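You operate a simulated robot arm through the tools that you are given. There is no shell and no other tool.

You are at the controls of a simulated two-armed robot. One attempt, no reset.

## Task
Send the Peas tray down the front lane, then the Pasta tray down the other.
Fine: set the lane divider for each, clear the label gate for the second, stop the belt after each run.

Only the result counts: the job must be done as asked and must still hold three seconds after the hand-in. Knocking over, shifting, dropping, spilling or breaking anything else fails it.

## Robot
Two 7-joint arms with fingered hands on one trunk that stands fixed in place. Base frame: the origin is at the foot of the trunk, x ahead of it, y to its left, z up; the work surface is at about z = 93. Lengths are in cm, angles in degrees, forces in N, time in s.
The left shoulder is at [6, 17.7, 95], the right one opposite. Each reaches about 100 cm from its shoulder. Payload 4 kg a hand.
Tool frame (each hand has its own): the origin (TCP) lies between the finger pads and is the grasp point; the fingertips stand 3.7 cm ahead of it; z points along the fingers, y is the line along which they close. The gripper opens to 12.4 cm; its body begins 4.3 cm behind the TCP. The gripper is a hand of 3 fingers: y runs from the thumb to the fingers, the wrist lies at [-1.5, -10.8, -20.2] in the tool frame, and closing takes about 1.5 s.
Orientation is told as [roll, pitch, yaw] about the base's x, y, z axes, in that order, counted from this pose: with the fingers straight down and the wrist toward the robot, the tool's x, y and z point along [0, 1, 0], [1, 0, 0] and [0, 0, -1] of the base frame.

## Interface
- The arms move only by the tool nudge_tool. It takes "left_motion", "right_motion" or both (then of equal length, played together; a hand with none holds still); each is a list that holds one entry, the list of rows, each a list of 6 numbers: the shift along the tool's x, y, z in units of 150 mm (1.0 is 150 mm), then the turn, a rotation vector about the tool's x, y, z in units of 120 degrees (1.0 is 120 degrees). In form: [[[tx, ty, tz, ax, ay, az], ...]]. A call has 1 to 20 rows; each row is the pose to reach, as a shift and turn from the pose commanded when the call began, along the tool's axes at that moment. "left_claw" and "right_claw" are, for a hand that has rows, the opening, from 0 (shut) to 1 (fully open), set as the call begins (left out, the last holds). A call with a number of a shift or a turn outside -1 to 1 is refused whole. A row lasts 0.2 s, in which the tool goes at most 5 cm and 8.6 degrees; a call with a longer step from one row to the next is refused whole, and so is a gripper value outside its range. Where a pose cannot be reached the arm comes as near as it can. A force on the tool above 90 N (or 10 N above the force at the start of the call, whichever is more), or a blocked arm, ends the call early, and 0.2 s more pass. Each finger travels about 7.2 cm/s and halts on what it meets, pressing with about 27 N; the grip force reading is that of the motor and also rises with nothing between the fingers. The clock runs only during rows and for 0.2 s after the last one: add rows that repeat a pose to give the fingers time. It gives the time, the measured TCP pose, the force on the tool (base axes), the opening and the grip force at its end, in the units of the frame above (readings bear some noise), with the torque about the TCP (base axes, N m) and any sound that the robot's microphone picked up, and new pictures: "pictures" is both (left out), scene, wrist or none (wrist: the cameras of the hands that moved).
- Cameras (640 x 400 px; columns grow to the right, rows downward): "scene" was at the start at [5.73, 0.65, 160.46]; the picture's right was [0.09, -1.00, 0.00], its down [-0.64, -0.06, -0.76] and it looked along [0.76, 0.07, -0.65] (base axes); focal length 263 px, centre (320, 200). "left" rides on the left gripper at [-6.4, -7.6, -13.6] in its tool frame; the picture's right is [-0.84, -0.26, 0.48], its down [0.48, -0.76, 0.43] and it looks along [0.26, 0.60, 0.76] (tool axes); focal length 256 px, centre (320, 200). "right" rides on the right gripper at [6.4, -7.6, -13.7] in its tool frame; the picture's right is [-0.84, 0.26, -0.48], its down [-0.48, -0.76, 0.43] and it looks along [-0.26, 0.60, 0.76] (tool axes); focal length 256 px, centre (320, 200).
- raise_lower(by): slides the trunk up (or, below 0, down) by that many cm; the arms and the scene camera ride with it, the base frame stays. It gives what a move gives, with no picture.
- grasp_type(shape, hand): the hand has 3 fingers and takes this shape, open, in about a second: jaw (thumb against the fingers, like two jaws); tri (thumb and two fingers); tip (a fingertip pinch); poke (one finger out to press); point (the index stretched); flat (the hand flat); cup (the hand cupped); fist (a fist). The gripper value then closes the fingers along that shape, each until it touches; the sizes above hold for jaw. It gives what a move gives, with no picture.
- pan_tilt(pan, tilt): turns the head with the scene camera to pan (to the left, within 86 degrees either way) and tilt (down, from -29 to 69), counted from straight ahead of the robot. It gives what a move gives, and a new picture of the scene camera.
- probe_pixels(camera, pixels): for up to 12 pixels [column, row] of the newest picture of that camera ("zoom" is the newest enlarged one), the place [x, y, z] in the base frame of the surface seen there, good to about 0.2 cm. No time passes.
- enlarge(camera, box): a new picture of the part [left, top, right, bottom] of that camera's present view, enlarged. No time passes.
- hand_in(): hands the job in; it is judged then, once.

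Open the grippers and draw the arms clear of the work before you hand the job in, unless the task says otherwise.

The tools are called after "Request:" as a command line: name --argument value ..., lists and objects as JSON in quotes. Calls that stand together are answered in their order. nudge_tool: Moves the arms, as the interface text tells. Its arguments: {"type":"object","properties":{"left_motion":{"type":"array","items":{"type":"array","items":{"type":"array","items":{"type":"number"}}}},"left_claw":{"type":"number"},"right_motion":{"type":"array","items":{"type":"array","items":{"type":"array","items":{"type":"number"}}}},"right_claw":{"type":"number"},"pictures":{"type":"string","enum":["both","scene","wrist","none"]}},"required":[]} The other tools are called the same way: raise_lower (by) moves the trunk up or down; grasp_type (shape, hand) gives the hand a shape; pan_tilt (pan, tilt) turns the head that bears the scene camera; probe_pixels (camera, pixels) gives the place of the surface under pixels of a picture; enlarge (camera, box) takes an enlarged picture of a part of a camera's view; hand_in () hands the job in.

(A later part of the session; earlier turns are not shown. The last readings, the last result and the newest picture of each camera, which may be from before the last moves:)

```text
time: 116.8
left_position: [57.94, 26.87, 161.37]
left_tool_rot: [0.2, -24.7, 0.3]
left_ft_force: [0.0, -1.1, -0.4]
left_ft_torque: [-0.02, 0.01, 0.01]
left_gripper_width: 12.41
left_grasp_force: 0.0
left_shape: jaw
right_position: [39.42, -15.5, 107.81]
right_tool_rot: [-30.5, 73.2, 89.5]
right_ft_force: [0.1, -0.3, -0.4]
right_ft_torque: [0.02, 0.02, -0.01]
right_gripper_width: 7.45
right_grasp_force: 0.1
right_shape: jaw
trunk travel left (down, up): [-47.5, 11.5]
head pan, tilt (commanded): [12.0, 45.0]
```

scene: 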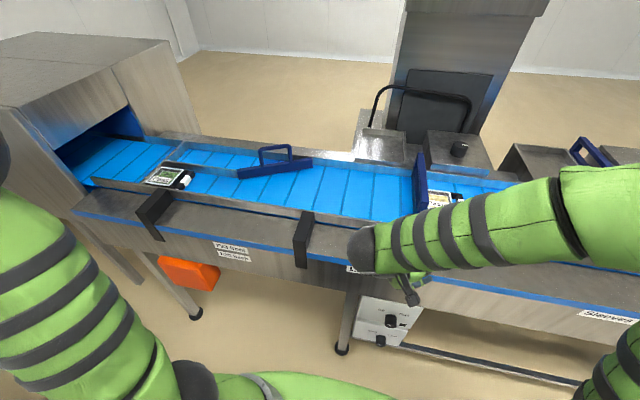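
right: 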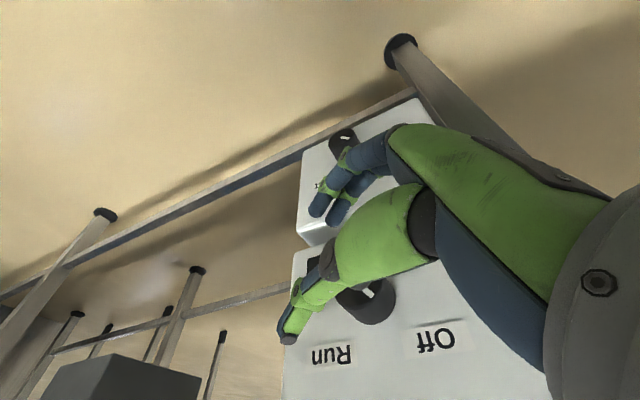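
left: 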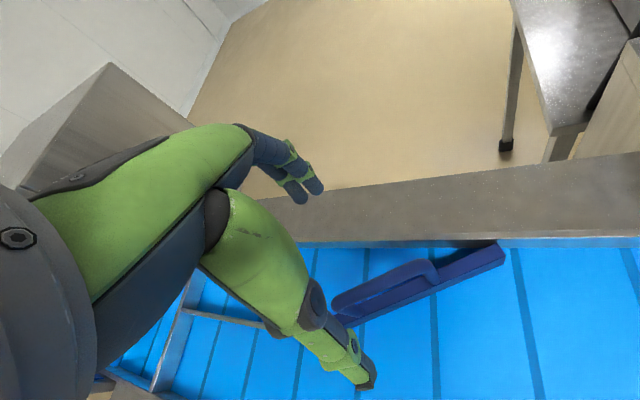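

Peas sits at the end of the front lane (168,175). I zoom in on the divider and gate area and measure them.

Request:
enlarge --camera "scene" --box '[130, 130, 340, 220]'

Request:
enlarge --camera "scene" --box '[380, 130, 500, 220]'

Request:
probe_pixels --camera "scene" --pixels '[[262, 150], [275, 147], [287, 146], [240, 175], [311, 163], [420, 165], [427, 195], [422, 213], [435, 200], [450, 195], [180, 182], [165, 178]]'

```text
3.05 times, centred on (235, 175) of scene
```

zoom: 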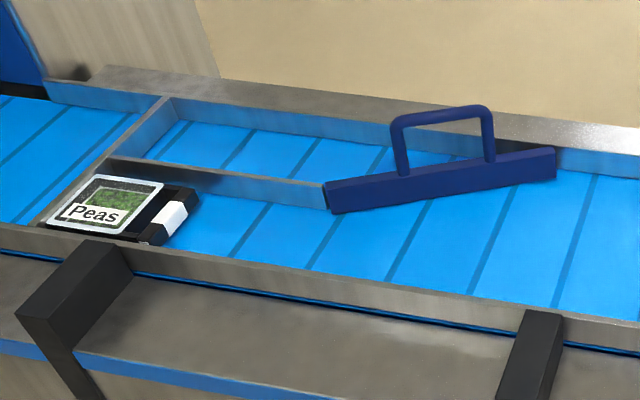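

```text
4.44 times, centred on (440, 175) of scene
```

zoom: 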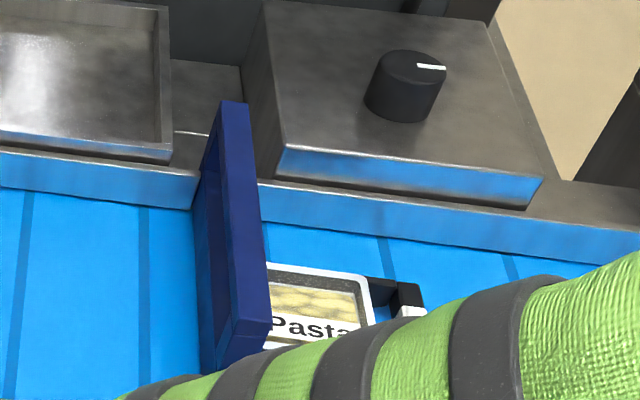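

```text
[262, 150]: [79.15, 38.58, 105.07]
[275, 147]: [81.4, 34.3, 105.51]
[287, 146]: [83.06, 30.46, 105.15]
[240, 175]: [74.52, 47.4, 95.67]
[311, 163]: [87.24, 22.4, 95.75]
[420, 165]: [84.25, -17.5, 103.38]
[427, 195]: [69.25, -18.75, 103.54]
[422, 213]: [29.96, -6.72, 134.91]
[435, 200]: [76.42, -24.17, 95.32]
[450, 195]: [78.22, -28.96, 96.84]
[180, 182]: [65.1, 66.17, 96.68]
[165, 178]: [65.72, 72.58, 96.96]
```

The handle bar centre is at (81.4, 34.5, 105.3). I bring the left hand back over it in steps, undoing the tilt and turning to yaw 26.6°.

Request:
nudge_tool --left_motion '[[[0.045, 0.034, 0.138, 0.034, 0, 0], [0.09, 0.068, 0.276, 0.069, 0, 0], [0.134, 0.102, 0.414, 0.103, 0, 0], [0.178, 0.137, 0.552, 0.137, 0, 0], [0.223, 0.171, 0.69, 0.172, 0, 0], [0.267, 0.205, 0.828, 0.206, 0, 0]]]' --pictures "none"

Request:
nudge_tool --left_motion '[[[0.029, 0.083, 0.125, 0, 0, -0.028], [0.058, 0.167, 0.25, 0, 0, -0.055], [0.087, 0.25, 0.375, 0, 0, -0.083], [0.117, 0.333, 0.5, 0, 0, -0.111], [0.146, 0.417, 0.625, 0, 0, -0.139], [0.175, 0.5, 0.75, 0, 0, -0.166], [0.204, 0.583, 0.875, 0, 0, -0.194], [0.233, 0.667, 1.0, 0, 0, -0.2217]]]' --pictures "none"

```text
time: 118.2
left_position: [65.19, 30.75, 150.53]
left_tool_rot: [0.1, 0.0, 0.3]
left_ft_force: [0.2, 0.4, 0.4]
left_ft_torque: [-0.04, -0.02, 0.01]
left_gripper_width: 12.42
left_grasp_force: 0.1
left_shape: jaw
left hand out of reach, approached as far as the arm can: row 6
right_position: [39.46, -15.54, 107.82]
right_tool_rot: [-30.5, 73.1, 89.5]
right_ft_force: [-0.3, 0.3, 0.7]
right_ft_torque: [-0.06, -0.01, 0.0]
right_gripper_width: 7.44
right_grasp_force: 0.1
right_shape: jaw
trunk travel left (down, up): [-47.5, 11.5]
head pan, tilt (commanded): [12.0, 45.0]
```

```text
time: 120.0
left_position: [75.58, 34.14, 135.55]
left_tool_rot: [0.1, -0.1, 26.9]
left_ft_force: [0.6, 0.0, 0.4]
left_ft_torque: [-0.01, -0.02, 0.04]
left_gripper_width: 12.41
left_grasp_force: 0.2
left_shape: jaw
right_position: [39.46, -15.61, 107.75]
right_tool_rot: [-30.3, 73.3, 89.6]
right_ft_force: [-0.5, 0.7, 0.3]
right_ft_torque: [0.01, -0.03, 0.01]
right_gripper_width: 7.45
right_grasp_force: 0.0
right_shape: jaw
trunk travel left (down, up): [-47.5, 11.5]
head pan, tilt (commanded): [12.0, 45.0]
```

Left is at (75.6, 34.1, 135.6). I move over the handle and down to z≈120.

Request:
nudge_tool --left_motion '[[[-0.043, 0.115, 0.1, 0, 0, 0], [-0.087, 0.23, 0.2, 0, 0, 0], [-0.13, 0.345, 0.35, 0, 0, 0], [-0.13, 0.345, 0.5, 0, 0, 0], [-0.13, 0.345, 0.65, 0, 0, 0], [-0.13, 0.345, 0.8, 0, 0, 0], [-0.13, 0.345, 1.0, 0, 0, 0], [-0.13, 0.345, 1.0, 0, 0, 0]]]' --pictures "wrist"

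```text
time: 121.8
left_position: [80.67, 34.83, 120.49]
left_tool_rot: [0.1, -0.1, 26.9]
left_ft_force: [-0.3, -0.5, -0.7]
left_ft_torque: [0.03, -0.01, -0.01]
left_gripper_width: 12.39
left_grasp_force: 0.0
left_shape: jaw
right_position: [39.39, -15.64, 107.87]
right_tool_rot: [-30.6, 73.2, 89.5]
right_ft_force: [-0.4, -0.1, 0.8]
right_ft_torque: [-0.04, 0.0, 0.04]
right_gripper_width: 7.43
right_grasp_force: 0.1
right_shape: jaw
trunk travel left (down, up): [-47.5, 11.5]
head pan, tilt (commanded): [12.0, 45.0]
```

left: 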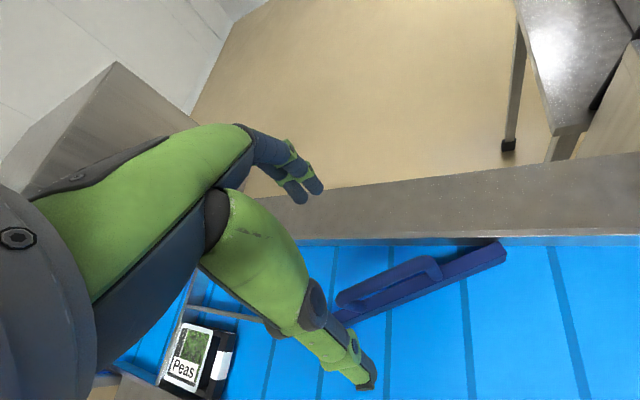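

The hand is lined up with the handle again. I go down 15 cm and then grip it.

Request:
nudge_tool --left_motion '[[[-0.007, 0.015, 0.16, 0, 0, 0], [-0.015, 0.03, 0.32, 0, 0, 0], [-0.015, 0.03, 0.48, 0, 0, 0], [-0.015, 0.03, 0.64, 0, 0, 0], [-0.015, 0.03, 0.8, 0, 0, 0], [-0.015, 0.03, 0.9, 0, 0, 0], [-0.015, 0.03, 1.0, 0, 0, 0], [-0.015, 0.03, 1.0, 0, 0, 0]]]' --pictures "wrist"

Request:
nudge_tool --left_motion '[[[0, 0, 0.04, 0, 0, 0], [0, 0, 0.04, 0, 0, 0], [0, 0, 0.04, 0, 0, 0], [0, 0, 0.04, 0, 0, 0], [0, 0, 0.04, 0, 0, 0], [0, 0, 0.04, 0, 0, 0], [0, 0, 0.04, 0, 0, 0], [0, 0, 0.04, 0, 0, 0]]]' --left_claw 0 --pictures "wrist"

```text
time: 123.7
left_position: [81.17, 34.85, 105.44]
left_tool_rot: [0.2, -0.1, 26.9]
left_ft_force: [0.3, 0.7, 0.1]
left_ft_torque: [0.02, 0.01, -0.03]
left_gripper_width: 12.41
left_grasp_force: 0.0
left_shape: jaw
right_position: [39.47, -15.49, 107.69]
right_tool_rot: [-30.5, 73.3, 89.5]
right_ft_force: [0.5, 0.2, 0.7]
right_ft_torque: [0.05, 0.01, -0.03]
right_gripper_width: 7.42
right_grasp_force: 0.1
right_shape: jaw
trunk travel left (down, up): [-47.5, 11.5]
head pan, tilt (commanded): [12.0, 45.0]
```

left: 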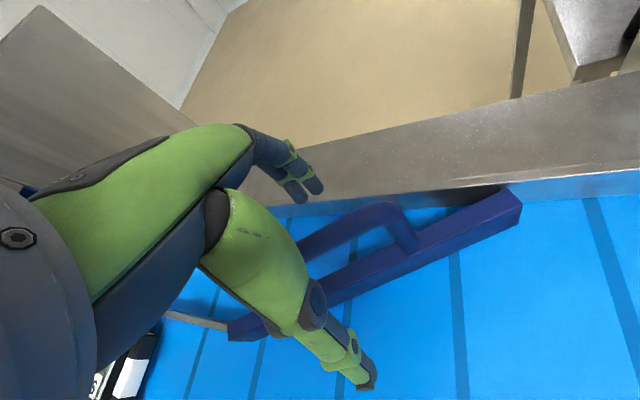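

```text
time: 125.5
left_position: [81.09, 34.8, 104.86]
left_tool_rot: [0.2, 0.0, 26.9]
left_ft_force: [-12.9, -6.0, -5.8]
left_ft_torque: [0.05, -0.03, 0.06]
left_gripper_width: 0.6
left_grasp_force: 26.8
left_shape: jaw
right_position: [39.3, -15.75, 107.77]
right_tool_rot: [-30.7, 73.2, 89.4]
right_ft_force: [0.3, 0.0, -1.1]
right_ft_torque: [0.01, -0.01, -0.01]
right_gripper_width: 7.43
right_grasp_force: 0.1
right_shape: jaw
trunk travel left (down, up): [-47.5, 11.5]
head pan, tilt (commanded): [12.0, 45.0]
```

left: 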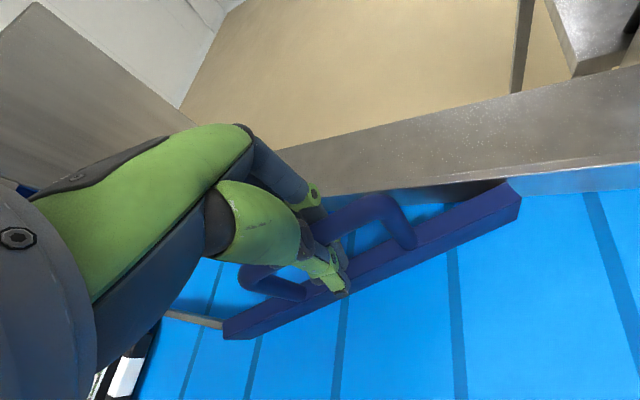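

Gripped. I swing the divider toward the front, 36° first.

Request:
nudge_tool --left_motion '[[[0.001, -0.049, 0, 0, 0, 0.025], [0.005, -0.0976, 0, 0, 0, 0.05], [0.0204, -0.194, 0, 0, 0, 0.1], [0.0457, -0.2884, 0, 0, 0, 0.15], [0.0807, -0.3796, 0, 0, 0, 0.2], [0.125, -0.4667, 0, 0, 0, 0.25], [0.178, -0.5486, 0, 0, 0, 0.3], [0.178, -0.5486, 0, 0, 0, 0.3]]]' --pictures "both"

```text
time: 127.2
left_position: [72.76, 33.6, 104.87]
left_tool_rot: [0.1, 0.0, -9.1]
left_ft_force: [-0.1, 3.6, -8.7]
left_ft_torque: [0.08, -0.04, 0.27]
left_gripper_width: 0.37
left_grasp_force: 27.0
left_shape: jaw
right_position: [39.46, -15.49, 107.81]
right_tool_rot: [-30.4, 73.2, 89.7]
right_ft_force: [0.5, 0.8, -0.7]
right_ft_torque: [-0.01, -0.01, 0.02]
right_gripper_width: 7.42
right_grasp_force: 0.0
right_shape: jaw
trunk travel left (down, up): [-47.5, 11.5]
head pan, tilt (commanded): [12.0, 45.0]
```

scene: 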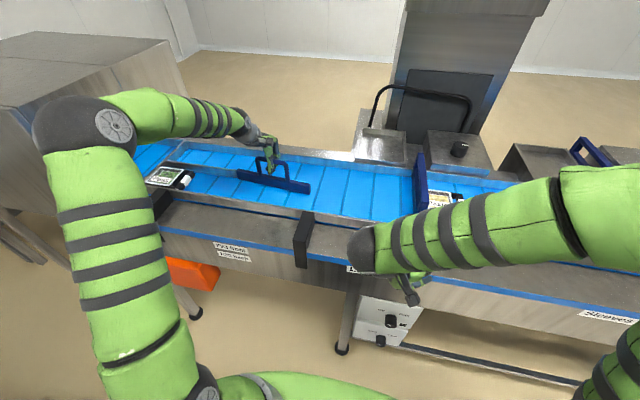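
left: 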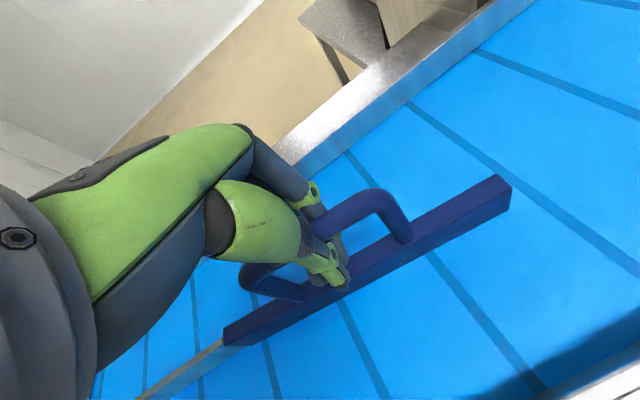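

Divider is past centre toward the front. I continue about 17° more until it meets the front rail.

Request:
nudge_tool --left_motion '[[[0.0013, -0.049, 0, 0, 0, 0.025], [0.005, -0.0976, 0, 0, 0, 0.05], [0.0115, -0.146, 0, 0, 0, 0.075], [0.0204, -0.194, 0, 0, 0, 0.1], [0.032, -0.242, 0, 0, 0, 0.125], [0.041, -0.273, 0, 0, 0, 0.142], [0.041, -0.273, 0, 0, 0, 0.142]]]' --pictures "both"

```text
time: 128.8
left_position: [68.82, 34.95, 104.88]
left_tool_rot: [0.1, 0.1, -26.1]
left_ft_force: [0.0, 2.6, -14.0]
left_ft_torque: [0.12, -0.03, 0.25]
left_gripper_width: 0.4
left_grasp_force: 27.5
left_shape: jaw
right_position: [39.61, -15.44, 107.87]
right_tool_rot: [-30.4, 73.2, 89.7]
right_ft_force: [-0.1, 0.3, -0.7]
right_ft_torque: [-0.02, 0.0, -0.03]
right_gripper_width: 7.44
right_grasp_force: 0.1
right_shape: jaw
trunk travel left (down, up): [-47.5, 11.5]
head pan, tilt (commanded): [12.0, 45.0]
```

scene: 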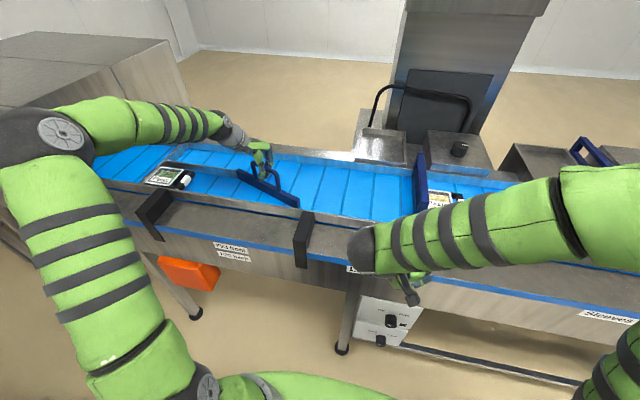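
left: 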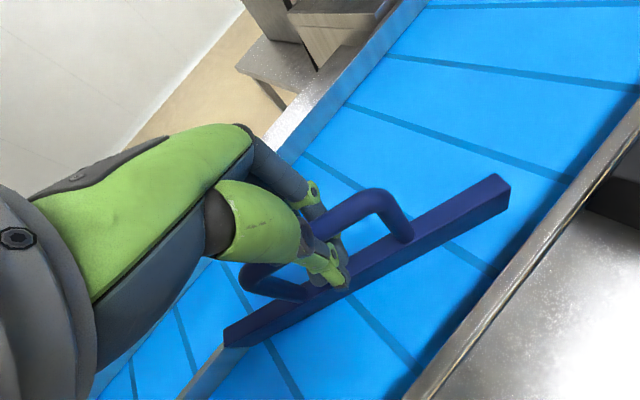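

No contact force yet; the free end is still a little off the front rail. I turn up to 6° more in small steps.

Request:
nudge_tool --left_motion '[[[0.0003, -0.0244, 0, 0, 0, 0.0125], [0.0013, -0.049, 0, 0, 0, 0.025], [0.003, -0.073, 0, 0, 0, 0.0375], [0.003, -0.073, 0, 0, 0, 0.0375]]]' --pictures "both"

```text
time: 129.8
left_position: [67.99, 35.38, 104.9]
left_tool_rot: [0.0, 0.1, -30.6]
left_ft_force: [0.2, 0.9, -12.6]
left_ft_torque: [0.13, -0.01, 0.3]
left_gripper_width: 0.38
left_grasp_force: 26.8
left_shape: jaw
right_position: [39.61, -15.56, 107.75]
right_tool_rot: [-30.4, 73.2, 89.7]
right_ft_force: [0.3, 1.1, 0.5]
right_ft_torque: [0.02, -0.02, 0.01]
right_gripper_width: 7.41
right_grasp_force: 0.0
right_shape: jaw
trunk travel left (down, up): [-47.5, 11.5]
head pan, tilt (commanded): [12.0, 45.0]
```

scene: 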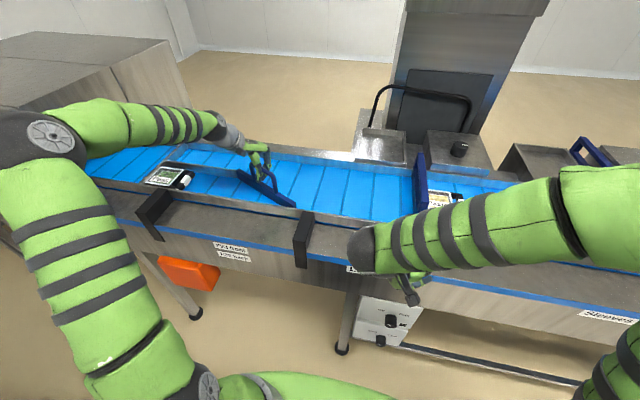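
left: 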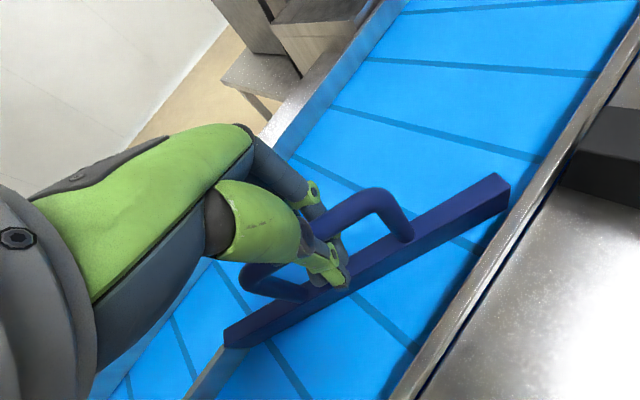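

The blade end is now about 1 cm from the front rail. I turn up to 4° more.

Request:
nudge_tool --left_motion '[[[0.0002, -0.0183, 0, 0, 0, 0.0094], [0.0008, -0.0366, 0, 0, 0, 0.0188], [0.0015, -0.05, 0, 0, 0, 0.026], [0.0015, -0.05, 0, 0, 0, 0.026]]]' --pictures "wrist"

```text
time: 130.8
left_position: [67.51, 35.81, 104.83]
left_tool_rot: [0.0, 0.1, -33.8]
left_ft_force: [22.2, -7.8, -13.6]
left_ft_torque: [0.09, -0.01, 0.63]
left_gripper_width: 0.09
left_grasp_force: 27.8
left_shape: jaw
right_position: [39.71, -15.63, 107.67]
right_tool_rot: [-30.1, 73.3, 89.9]
right_ft_force: [-0.2, 0.2, 0.8]
right_ft_torque: [0.06, -0.04, 0.01]
right_gripper_width: 7.45
right_grasp_force: 0.0
right_shape: jaw
trunk travel left (down, up): [-47.5, 11.5]
head pan, tilt (commanded): [12.0, 45.0]
```

left: 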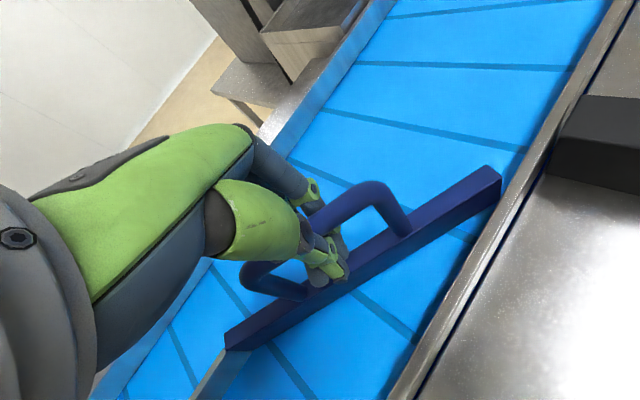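

The divider has met its front stop (fx +22 N). I release the handle and lift the left hand straight up.

Request:
nudge_tool --left_motion '[[[0, 0.012, 0, 0, 0, 0], [0, 0.012, 0, 0, 0, 0], [0, 0.012, 0, 0, 0, 0], [0, 0.012, 0, 0, 0, 0], [0, 0.012, 0, 0, 0, 0], [0, 0.012, 0, 0, 0, 0], [0, 0.012, 0, 0, 0, 0], [0, 0.012, 0, 0, 0, 0]]]' --left_claw 1 --pictures "wrist"

Request:
nudge_tool --left_motion '[[[0, 0, -0.12, 0, 0, 0], [0, 0, -0.24, 0, 0, 0], [0, 0, -0.36, 0, 0, 0], [0, 0, -0.48, 0, 0, 0], [0, 0, -0.6, 0, 0, 0], [0, 0, -0.72, 0, 0, 0], [0, 0, -0.84, 0, 0, 0], [0, 0, -1.0, 0, 0, 0]]]' --pictures "both"

```text
time: 132.7
left_position: [67.3, 35.74, 104.98]
left_tool_rot: [0.2, 0.1, -33.7]
left_ft_force: [0.8, -0.9, -0.5]
left_ft_torque: [-0.01, -0.02, 0.0]
left_gripper_width: 12.36
left_grasp_force: 0.1
left_shape: jaw
right_position: [39.48, -15.61, 107.88]
right_tool_rot: [-30.6, 73.2, 89.6]
right_ft_force: [0.8, 0.0, -0.5]
right_ft_torque: [0.03, 0.03, 0.02]
right_gripper_width: 7.44
right_grasp_force: 0.0
right_shape: jaw
trunk travel left (down, up): [-47.5, 11.5]
head pan, tilt (commanded): [12.0, 45.0]
```

left: 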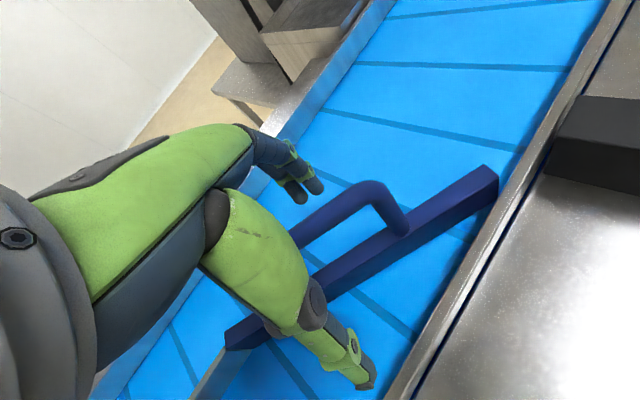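

```text
time: 134.4
left_position: [67.28, 35.73, 119.87]
left_tool_rot: [0.1, 0.2, -33.8]
left_ft_force: [0.4, -0.1, -0.1]
left_ft_torque: [0.01, 0.05, 0.01]
left_gripper_width: 12.34
left_grasp_force: 0.0
left_shape: jaw
right_position: [39.37, -15.62, 107.77]
right_tool_rot: [-30.6, 73.1, 89.6]
right_ft_force: [-0.3, 0.5, -0.5]
right_ft_torque: [-0.01, 0.0, -0.03]
right_gripper_width: 7.43
right_grasp_force: 0.1
right_shape: jaw
trunk travel left (down, up): [-47.5, 11.5]
head pan, tilt (commanded): [12.0, 45.0]
```

scene: 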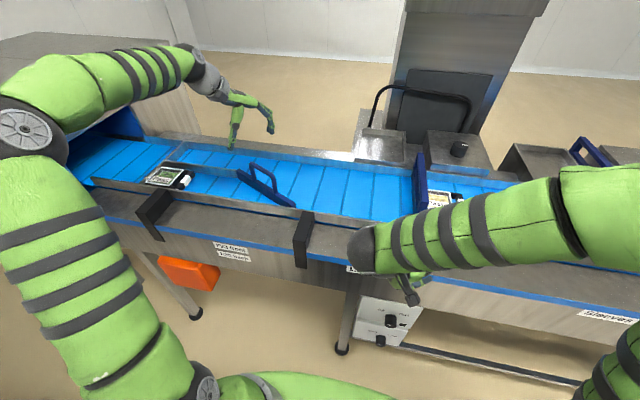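
left: 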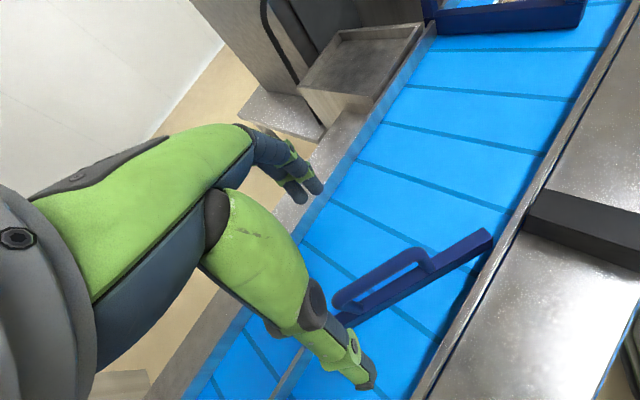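

The divider now lies against the front rail, opening the back lane. Next I bring the right hand back to a fingers-down pose for the gate, and retract the left hand up at the same time.

Request:
nudge_tool --right_motion '[[[-0.041, -0.077, -0.004, -0.053, 0, 0.03], [-0.081, -0.153, -0.007, -0.106, 0, 0.061], [-0.122, -0.23, -0.011, -0.159, 0, 0.091], [-0.163, -0.306, -0.015, -0.212, 0, 0.122], [-0.204, -0.383, -0.019, -0.265, 0, 0.152], [-0.244, -0.459, -0.022, -0.317, 0, 0.182], [-0.285, -0.536, -0.026, -0.37, 0, 0.213], [-0.326, -0.612, -0.03, -0.423, 0, 0.243], [-0.366, -0.689, -0.033, -0.476, 0, 0.274], [-0.407, -0.765, -0.037, -0.529, 0, 0.304]]]' --left_motion '[[[-0.054, -0.02, -0.08, 0, 0, -0.028], [-0.107, -0.041, -0.16, 0, 0, -0.056], [-0.161, -0.061, -0.24, 0, 0, -0.084], [-0.215, -0.081, -0.32, 0, 0, -0.112], [-0.269, -0.102, -0.4, 0, 0, -0.14], [-0.322, -0.122, -0.48, 0, 0, -0.168], [-0.376, -0.142, -0.56, 0, 0, -0.196], [-0.43, -0.162, -0.64, 0, 0, -0.224], [-0.483, -0.183, -0.72, 0, 0, -0.252], [-0.537, -0.203, -0.8, 0, 0, -0.28]]]' --pictures "none"

Request:
nudge_tool --right_motion '[[[-0.053, -0.011, -0.002, 0, 0, 0.0625], [-0.105, -0.022, -0.004, 0, 0, 0.125], [-0.158, -0.033, -0.006, 0, 0, 0.1875], [-0.21, -0.044, -0.008, 0, 0, 0.25], [-0.263, -0.055, -0.01, 0, 0, 0.3125], [-0.315, -0.067, -0.012, 0, 0, 0.375], [-0.368, -0.078, -0.014, 0, 0, 0.4375], [-0.42, -0.089, -0.016, 0, 0, 0.5], [-0.473, -0.1, -0.018, 0, 0, 0.5625], [-0.525, -0.111, -0.02, 0, 0, 0.625], [-0.578, -0.122, -0.022, 0, 0, 0.6875], [-0.63, -0.133, -0.023, 0, 0, 0.75], [-0.63, -0.133, -0.023, 0, 0, 0.75]]]' --pictures "scene"

```text
time: 136.7
left_position: [60.3, 30.79, 132.17]
left_tool_rot: [0.2, 0.0, 0.0]
left_ft_force: [0.0, -0.6, 0.4]
left_ft_torque: [0.04, -0.02, -0.02]
left_gripper_width: 12.38
left_grasp_force: 0.0
left_shape: jaw
right_position: [44.44, -15.49, 119.89]
right_tool_rot: [-30.2, -0.1, 90.1]
right_ft_force: [0.0, 0.4, 0.0]
right_ft_torque: [-0.01, 0.01, -0.01]
right_gripper_width: 7.45
right_grasp_force: 0.1
right_shape: jaw
trunk travel left (down, up): [-47.5, 11.5]
head pan, tilt (commanded): [12.0, 45.0]
```

```text
time: 139.4
left_position: [60.38, 30.69, 132.06]
left_tool_rot: [0.3, 0.0, -0.1]
left_ft_force: [0.0, -0.1, 0.1]
left_ft_torque: [-0.02, 0.02, 0.01]
left_gripper_width: 12.4
left_grasp_force: 0.0
left_shape: jaw
right_position: [52.51, -17.47, 124.87]
right_tool_rot: [0.1, -30.1, 0.0]
right_ft_force: [0.0, -0.5, -0.8]
right_ft_torque: [-0.03, -0.03, 0.02]
right_gripper_width: 7.46
right_grasp_force: 0.1
right_shape: jaw
trunk travel left (down, up): [-47.5, 11.5]
head pan, tilt (commanded): [12.0, 45.0]
```

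scene: 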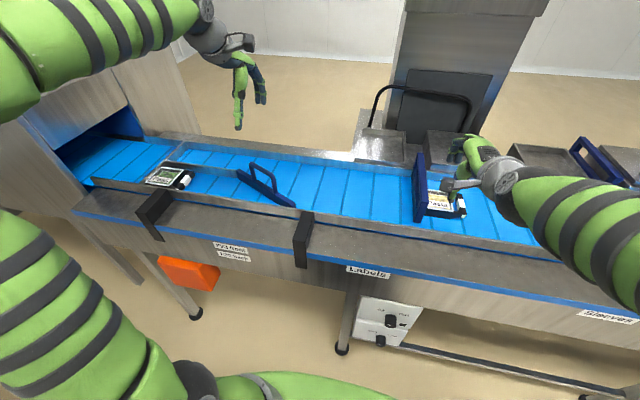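

Right hand is at (52.5, −17.5, 124.9). I straighten it to fingers-down, move it forward and close it.

Request:
nudge_tool --right_motion '[[[0, 0.08, 0.047, 0.05, 0, 0], [0, 0.16, 0.093, 0.1, 0, 0], [0, 0.24, 0.14, 0.15, 0, 0], [0, 0.32, 0.187, 0.2, 0, 0], [0, 0.404, 0.233, 0.25, 0, 0], [0, 0.404, 0.233, 0.25, 0, 0], [0, 0.404, 0.233, 0.25, 0, 0]]]' --right_claw 0 --pictures "both"

```text
time: 141.1
left_position: [60.38, 30.76, 132.08]
left_tool_rot: [0.2, 0.0, -0.1]
left_ft_force: [0.3, -0.2, 0.8]
left_ft_torque: [0.0, -0.01, 0.03]
left_gripper_width: 12.38
left_grasp_force: 0.1
left_shape: jaw
right_position: [59.63, -17.41, 124.9]
right_tool_rot: [-0.1, 0.0, 0.1]
right_ft_force: [0.0, 0.3, -0.3]
right_ft_torque: [0.01, -0.03, -0.01]
right_gripper_width: 0.0
right_grasp_force: 27.1
right_shape: jaw
trunk travel left (down, up): [-47.5, 11.5]
head pan, tilt (commanded): [12.0, 45.0]
```

scene: 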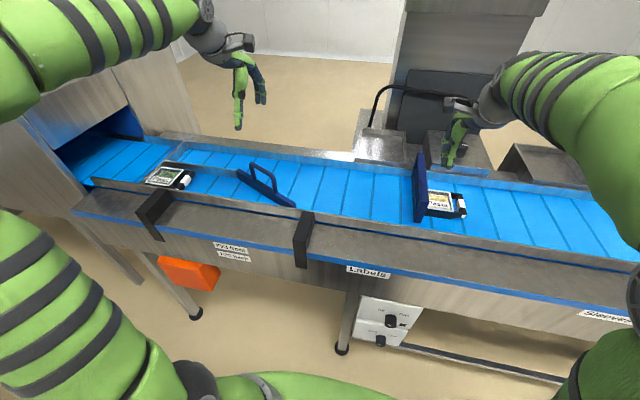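
right: 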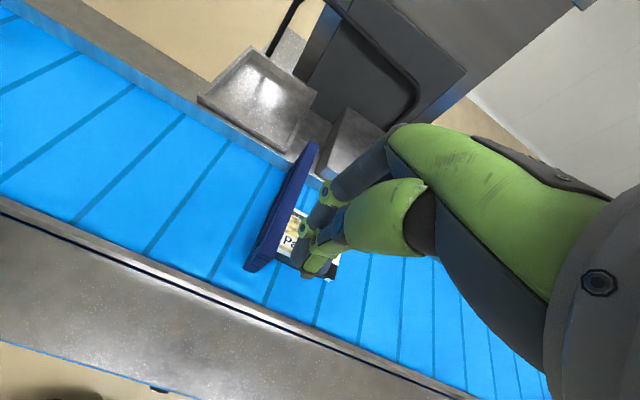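

I measure the gate's front end and Pasta precisely before pushing.

Request:
enlarge --camera "scene" --box '[395, 140, 485, 230]'

Request:
probe_pixels --camera "zoom" --pixels '[[210, 280], [230, 300], [190, 250], [225, 340], [190, 310], [200, 335], [170, 120], [215, 200], [260, 220], [300, 300], [430, 260], [240, 310]]'

```text
4.44 times, centred on (440, 185) of scene
```

zoom: 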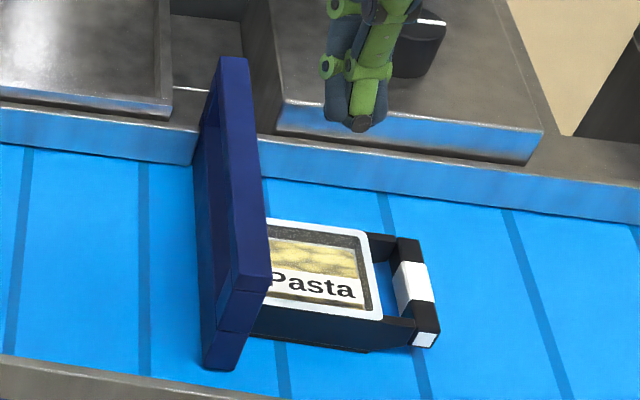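

```text
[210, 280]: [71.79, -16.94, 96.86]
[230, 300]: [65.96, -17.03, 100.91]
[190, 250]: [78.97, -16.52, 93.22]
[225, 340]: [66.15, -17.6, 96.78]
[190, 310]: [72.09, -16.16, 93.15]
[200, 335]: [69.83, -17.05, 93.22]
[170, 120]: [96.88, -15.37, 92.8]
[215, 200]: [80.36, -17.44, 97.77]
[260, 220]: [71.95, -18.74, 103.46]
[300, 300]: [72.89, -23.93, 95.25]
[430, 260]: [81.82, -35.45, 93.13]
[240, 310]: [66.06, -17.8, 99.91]
```

Gate end face is at x 66, y −17 to −18.9; Pasta's top is at z≈97. I lower the closed hand in front of the gate end, keeping the fingertips above z 98.5.

Request:
nudge_tool --right_motion '[[[0, 0.12, 0.16, 0, 0, 0], [0, 0.12, 0.32, 0, 0, 0], [0, 0.12, 0.48, 0, 0, 0], [0, 0.12, 0.64, 0, 0, 0], [0, 0.12, 0.8, 0, 0, 0], [0, 0.12, 0.96, 0, 0, 0], [0, 0.12, 0.96, 0, 0, 0]]]' --pictures "none"

Request:
nudge_tool --right_motion '[[[0, 0, 0.12, 0, 0, 0], [0, 0, 0.24, 0, 0, 0], [0, 0, 0.36, 0, 0, 0], [0, 0, 0.44, 0, 0, 0], [0, 0, 0.51, 0, 0, 0], [0, 0, 0.51, 0, 0, 0]]]' --pictures "both"

Request:
enlarge --camera "scene" --box '[385, 140, 485, 230]'

```text
time: 142.7
left_position: [60.28, 30.79, 132.02]
left_tool_rot: [0.1, -0.1, -0.2]
left_ft_force: [0.4, -0.7, 1.3]
left_ft_torque: [0.02, -0.01, -0.02]
left_gripper_width: 12.38
left_grasp_force: 0.1
left_shape: jaw
right_position: [61.17, -17.39, 110.51]
right_tool_rot: [0.1, -0.1, 0.1]
right_ft_force: [0.3, 0.3, -0.8]
right_ft_torque: [0.0, 0.05, 0.01]
right_gripper_width: 0.01
right_grasp_force: 27.2
right_shape: jaw
trunk travel left (down, up): [-47.5, 11.5]
head pan, tilt (commanded): [12.0, 45.0]
```

```text
time: 144.1
left_position: [60.18, 30.78, 132.06]
left_tool_rot: [0.1, 0.0, -0.1]
left_ft_force: [0.6, 0.3, -0.2]
left_ft_torque: [0.01, 0.0, 0.01]
left_gripper_width: 12.36
left_grasp_force: 0.0
left_shape: jaw
right_position: [61.23, -17.48, 102.89]
right_tool_rot: [0.0, 0.0, 0.1]
right_ft_force: [-0.5, 0.2, -0.3]
right_ft_torque: [0.02, 0.02, 0.0]
right_gripper_width: 0.01
right_grasp_force: 27.2
right_shape: jaw
trunk travel left (down, up): [-47.5, 11.5]
head pan, tilt (commanded): [12.0, 45.0]
```

scene: 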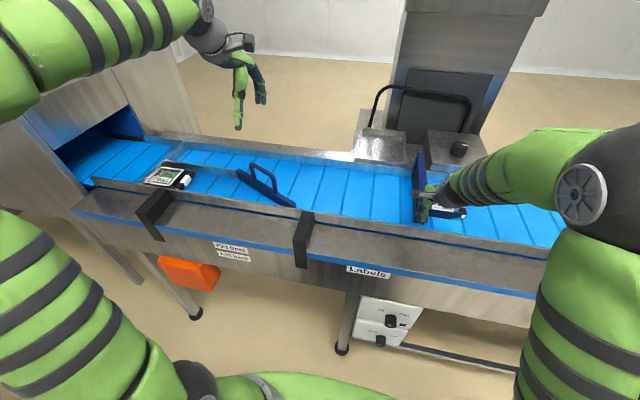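
right: 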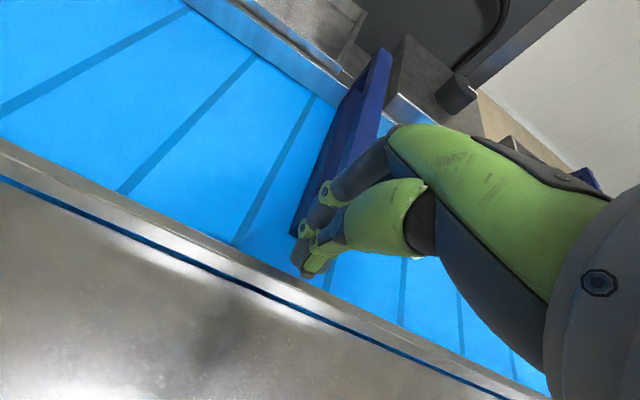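

```text
4.44 times, centred on (435, 185) of scene
```

zoom: 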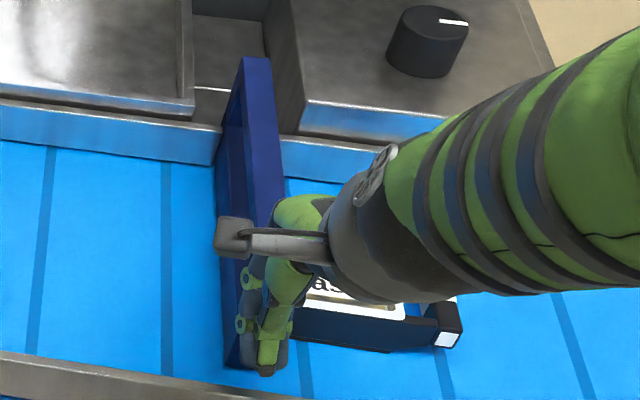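

The closed hand is just ahead of the gate end at z 102.9. I push +x slowly 6 cm and watch the force.

Request:
nudge_tool --right_motion '[[[0, 0.07, 0, 0, 0, 0], [0, 0.14, 0, 0, 0, 0], [0, 0.2, 0, 0, 0, 0], [0, 0.25, 0, 0, 0, 0], [0, 0.3, 0, 0, 0, 0], [0, 0.35, 0, 0, 0, 0], [0, 0.4, 0, 0, 0, 0]]]' --pictures "both"

Request:
enlarge --camera "scene" --box '[385, 140, 485, 230]'

```text
time: 145.7
left_position: [60.3, 30.76, 132.03]
left_tool_rot: [0.2, 0.1, -0.2]
left_ft_force: [0.9, -0.1, 0.1]
left_ft_torque: [0.05, -0.01, -0.01]
left_gripper_width: 12.37
left_grasp_force: 0.1
left_shape: jaw
right_position: [67.22, -17.51, 102.91]
right_tool_rot: [0.1, -0.1, 0.1]
right_ft_force: [-3.1, -1.5, 1.4]
right_ft_torque: [0.0, -0.04, -0.06]
right_gripper_width: 0.02
right_grasp_force: 27.2
right_shape: jaw
trunk travel left (down, up): [-47.5, 11.5]
head pan, tilt (commanded): [12.0, 45.0]
```

scene: 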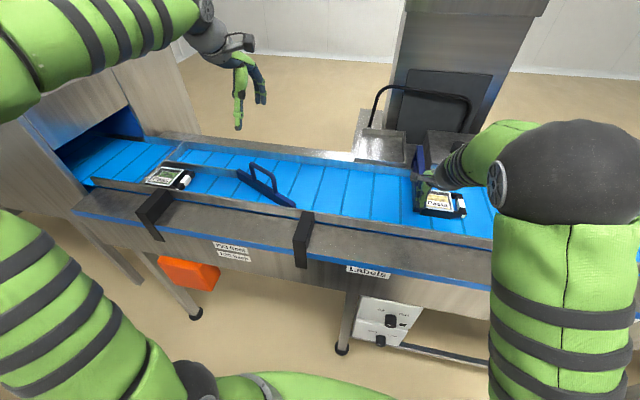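
right: 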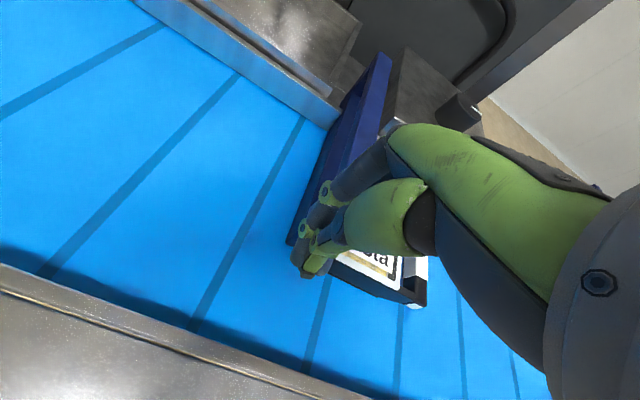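

```text
4.44 times, centred on (435, 185) of scene
```

zoom: 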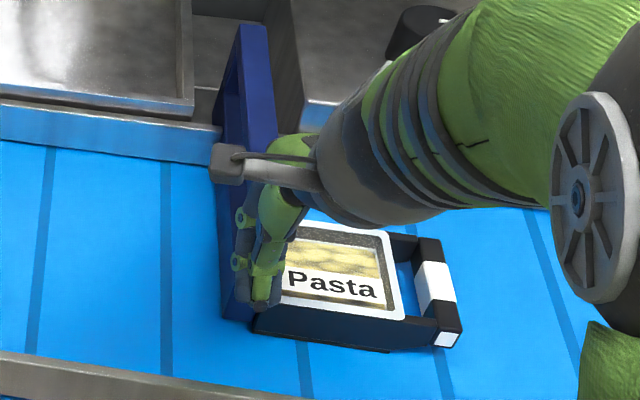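

The gate slides back easily (about 3 N) and Pasta is undisturbed. I keep pushing 14 cm more.

Request:
nudge_tool --right_motion '[[[0, 0.08, 0, 0, 0, 0], [0, 0.16, 0, 0, 0, 0], [0, 0.24, 0, 0, 0, 0], [0, 0.32, 0, 0, 0, 0], [0, 0.4, 0, 0, 0, 0], [0, 0.48, 0, 0, 0, 0], [0, 0.56, 0, 0, 0, 0], [0, 0.64, 0, 0, 0, 0], [0, 0.72, 0, 0, 0, 0], [0, 0.8, 0, 0, 0, 0], [0, 0.88, 0, 0, 0, 0], [0, 0.95, 0, 0, 0, 0]]]' --pictures "both"

Request:
enlarge --camera "scene" --box '[385, 120, 485, 230]'

```text
time: 148.2
left_position: [60.28, 30.78, 131.93]
left_tool_rot: [0.0, 0.1, -0.1]
left_ft_force: [0.1, -0.3, -0.6]
left_ft_torque: [-0.01, -0.02, 0.05]
left_gripper_width: 12.36
left_grasp_force: 0.0
left_shape: jaw
right_position: [76.94, -16.91, 103.17]
right_tool_rot: [-0.1, -0.1, 0.1]
right_ft_force: [0.2, 0.2, 0.6]
right_ft_torque: [-0.02, -0.01, -0.01]
right_gripper_width: 0.01
right_grasp_force: 27.0
right_shape: jaw
right hand out of reach, approached as far as the arm can: row 8, 9, 10, 11, 12
trunk travel left (down, up): [-47.5, 11.5]
head pan, tilt (commanded): [12.0, 45.0]
```

scene: 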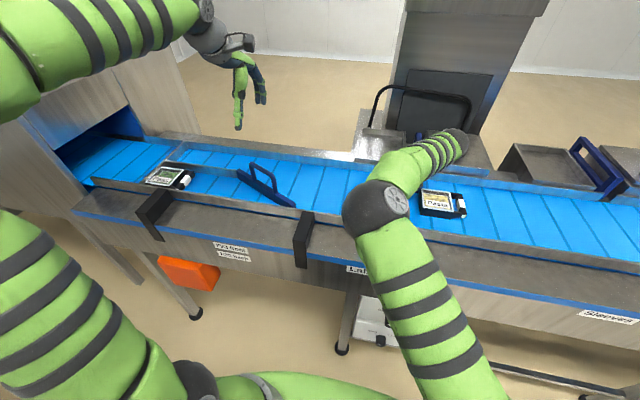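
right: 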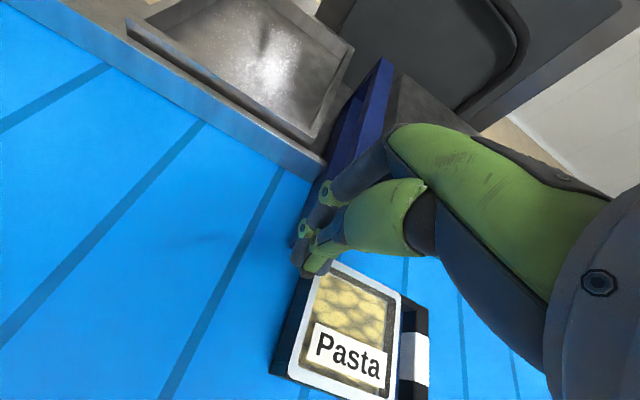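

```text
3.64 times, centred on (435, 175) of scene
```

zoom: 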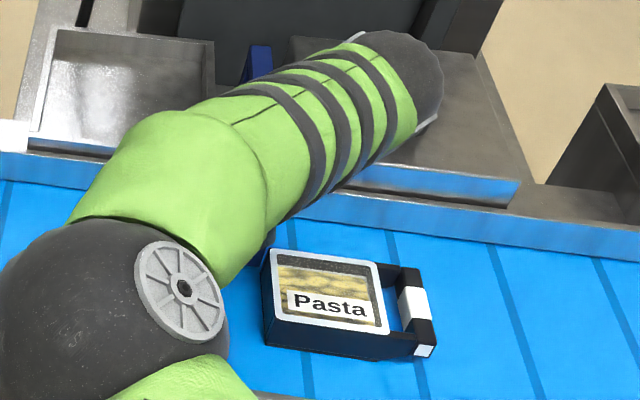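

The arm reached only x≈77 with straight-down fingers. I back off 2 cm and tilt the hand forward 35° so it can reach further with its fingertips.

Request:
nudge_tool --right_motion '[[[0, -0.1, -0.02, 0, 0, 0], [0, -0.2, -0.05, 0, 0, 0], [0, -0.2, -0.07, -0.06, 0, 0], [0, -0.2, -0.07, -0.12, 0, 0], [0, -0.2, -0.07, -0.18, 0, 0], [0, -0.2, -0.07, -0.24, 0, 0], [0, -0.2, -0.07, -0.29, 0, 0], [0, -0.2, -0.07, -0.29, 0, 0]]]' --pictures "both"

Request:
probe_pixels --camera "scene" --pixels '[[375, 205], [420, 165], [450, 145], [440, 200], [460, 205]]'

```text
time: 150.1
left_position: [60.3, 30.8, 132.02]
left_tool_rot: [0.2, 0.0, -0.1]
left_ft_force: [-0.3, 0.1, 0.3]
left_ft_torque: [0.0, -0.01, 0.03]
left_gripper_width: 12.38
left_grasp_force: 0.0
left_shape: jaw
right_position: [73.98, -16.9, 104.28]
right_tool_rot: [0.0, -34.9, 0.3]
right_ft_force: [-0.1, 0.8, -0.7]
right_ft_torque: [0.02, -0.01, 0.03]
right_gripper_width: 0.0
right_grasp_force: 26.5
right_shape: jaw
trunk travel left (down, up): [-47.5, 11.5]
head pan, tilt (commanded): [12.0, 45.0]
```

scene: 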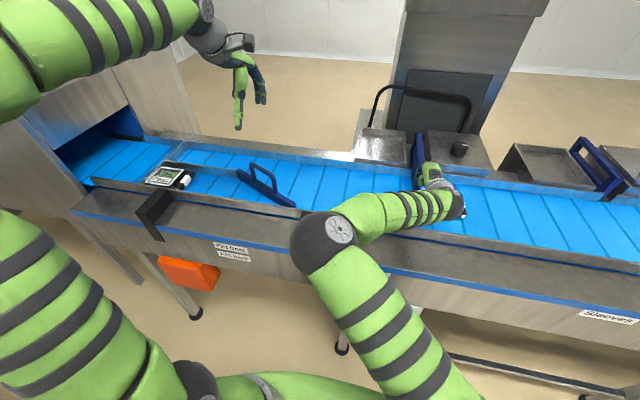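
right: 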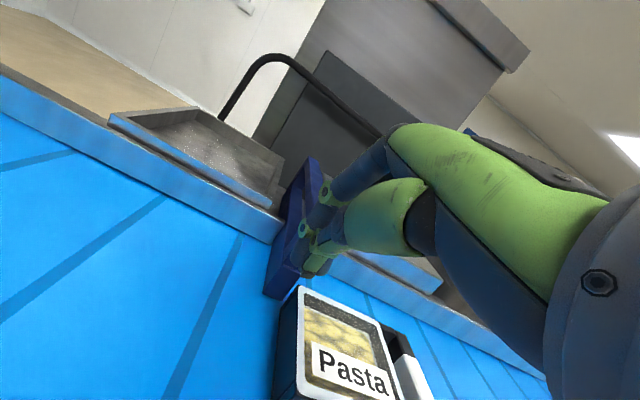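

```text
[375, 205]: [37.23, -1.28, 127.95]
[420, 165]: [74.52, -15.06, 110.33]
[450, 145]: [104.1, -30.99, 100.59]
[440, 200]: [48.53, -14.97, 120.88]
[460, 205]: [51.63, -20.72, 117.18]
```

The hand is tilted and clear of Pasta. I push forward 14.5 cm along +x.

Request:
nudge_tool --right_motion '[[[-0.02, 0.065, 0.049, 0, 0, 0], [-0.04, 0.13, 0.097, 0, 0, 0], [-0.05, 0.194, 0.146, 0, 0, 0], [-0.05, 0.258, 0.194, 0, 0, 0], [-0.05, 0.323, 0.243, 0, 0, 0], [-0.05, 0.387, 0.291, 0, 0, 0], [-0.05, 0.452, 0.34, 0, 0, 0], [-0.05, 0.516, 0.388, 0, 0, 0], [-0.05, 0.58, 0.437, 0, 0, 0], [-0.05, 0.645, 0.485, 0, 0, 0], [-0.05, 0.71, 0.534, 0, 0, 0], [-0.05, 0.774, 0.582, 0, 0, 0]]]' --pictures "both"

Request:
enlarge --camera "right" --box '[200, 100, 480, 300]'

```text
time: 152.7
left_position: [60.15, 30.79, 132.09]
left_tool_rot: [0.1, 0.1, -0.1]
left_ft_force: [0.6, 0.0, -0.5]
left_ft_torque: [0.02, -0.02, -0.02]
left_gripper_width: 12.37
left_grasp_force: 0.0
left_shape: jaw
right_position: [84.8, -16.4, 104.31]
right_tool_rot: [0.1, -34.8, 0.0]
right_ft_force: [-3.3, 1.4, 0.1]
right_ft_torque: [0.04, 0.06, -0.02]
right_gripper_width: 0.0
right_grasp_force: 27.1
right_shape: jaw
right hand out of reach, approached as far as the arm can: row 9, 10, 11, 12
trunk travel left (down, up): [-47.5, 11.5]
head pan, tilt (commanded): [12.0, 45.0]
```

scene: 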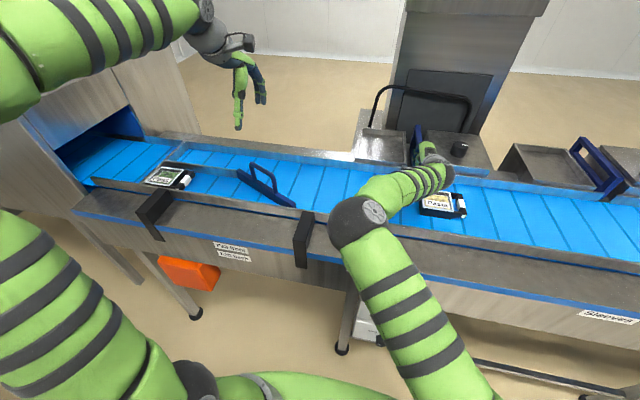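
right: 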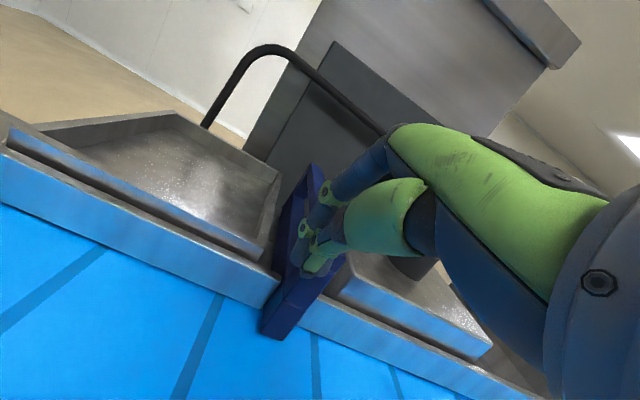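

```text
2.00 times, centred on (340, 200) of right
```

zoom: 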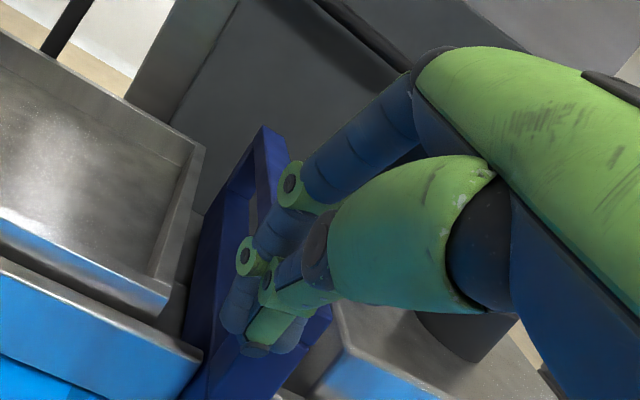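

I check where the gate's front end is now relative to my fingers by probing the wrist picture.

Request:
probe_pixels --camera "right" --pixels '[[275, 332], [285, 315], [300, 300], [318, 170], [295, 220], [305, 262], [315, 265], [325, 190], [330, 270], [320, 285], [268, 320], [345, 290]]'

Request:
enlarge --camera "scene" --box '[385, 110, 485, 200]'

```text
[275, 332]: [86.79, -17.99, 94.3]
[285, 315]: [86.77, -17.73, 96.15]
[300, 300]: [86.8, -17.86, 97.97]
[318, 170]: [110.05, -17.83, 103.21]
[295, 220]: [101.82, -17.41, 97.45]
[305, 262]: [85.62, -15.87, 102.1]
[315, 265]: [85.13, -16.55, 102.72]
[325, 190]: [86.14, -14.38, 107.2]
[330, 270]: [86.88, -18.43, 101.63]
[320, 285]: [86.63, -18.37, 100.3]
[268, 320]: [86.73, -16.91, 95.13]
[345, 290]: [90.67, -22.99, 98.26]
```

```text
4.44 times, centred on (435, 155) of scene
```

zoom: 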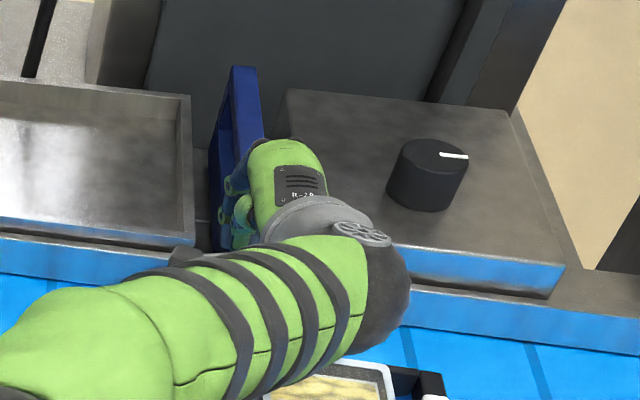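

The gate's front end is now at x 86.8, so it still needs about 4–5 cm. I back off 3 cm and yaw the hand −25° to get past the arm's limit.

Request:
nudge_tool --right_motion '[[[0, -0.077, -0.066, 0, 0, 0], [0, -0.153, -0.131, 0, 0, 0], [0, -0.153, -0.131, 0, -0.03, 0.043], [0, -0.153, -0.131, 0, -0.06, 0.085], [0, -0.153, -0.131, 0, -0.09, 0.128], [0, -0.153, -0.131, 0, -0.12, 0.171], [0, -0.153, -0.131, 0, -0.12, 0.171]]]' --pictures "scene"

```text
time: 154.2
left_position: [60.36, 30.73, 132.04]
left_tool_rot: [0.1, 0.0, -0.2]
left_ft_force: [0.4, 0.6, -0.1]
left_ft_torque: [-0.02, -0.01, -0.02]
left_gripper_width: 12.37
left_grasp_force: 0.0
left_shape: jaw
right_position: [81.76, -16.73, 104.54]
right_tool_rot: [0.1, -34.6, -24.9]
right_ft_force: [0.1, 0.0, 0.0]
right_ft_torque: [0.01, 0.0, -0.04]
right_gripper_width: 0.0
right_grasp_force: 27.4
right_shape: jaw
trunk travel left (down, up): [-47.5, 11.5]
head pan, tilt (commanded): [12.0, 45.0]
```

scene: 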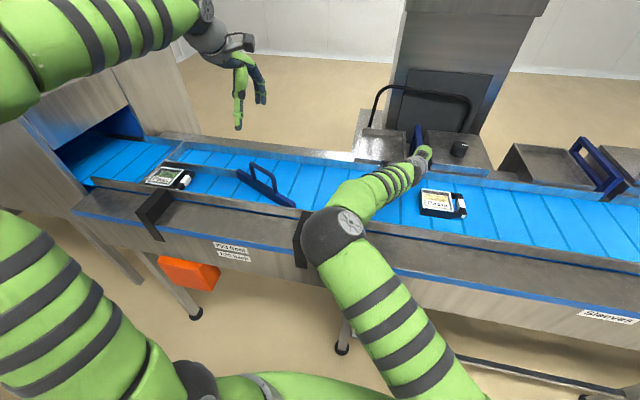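

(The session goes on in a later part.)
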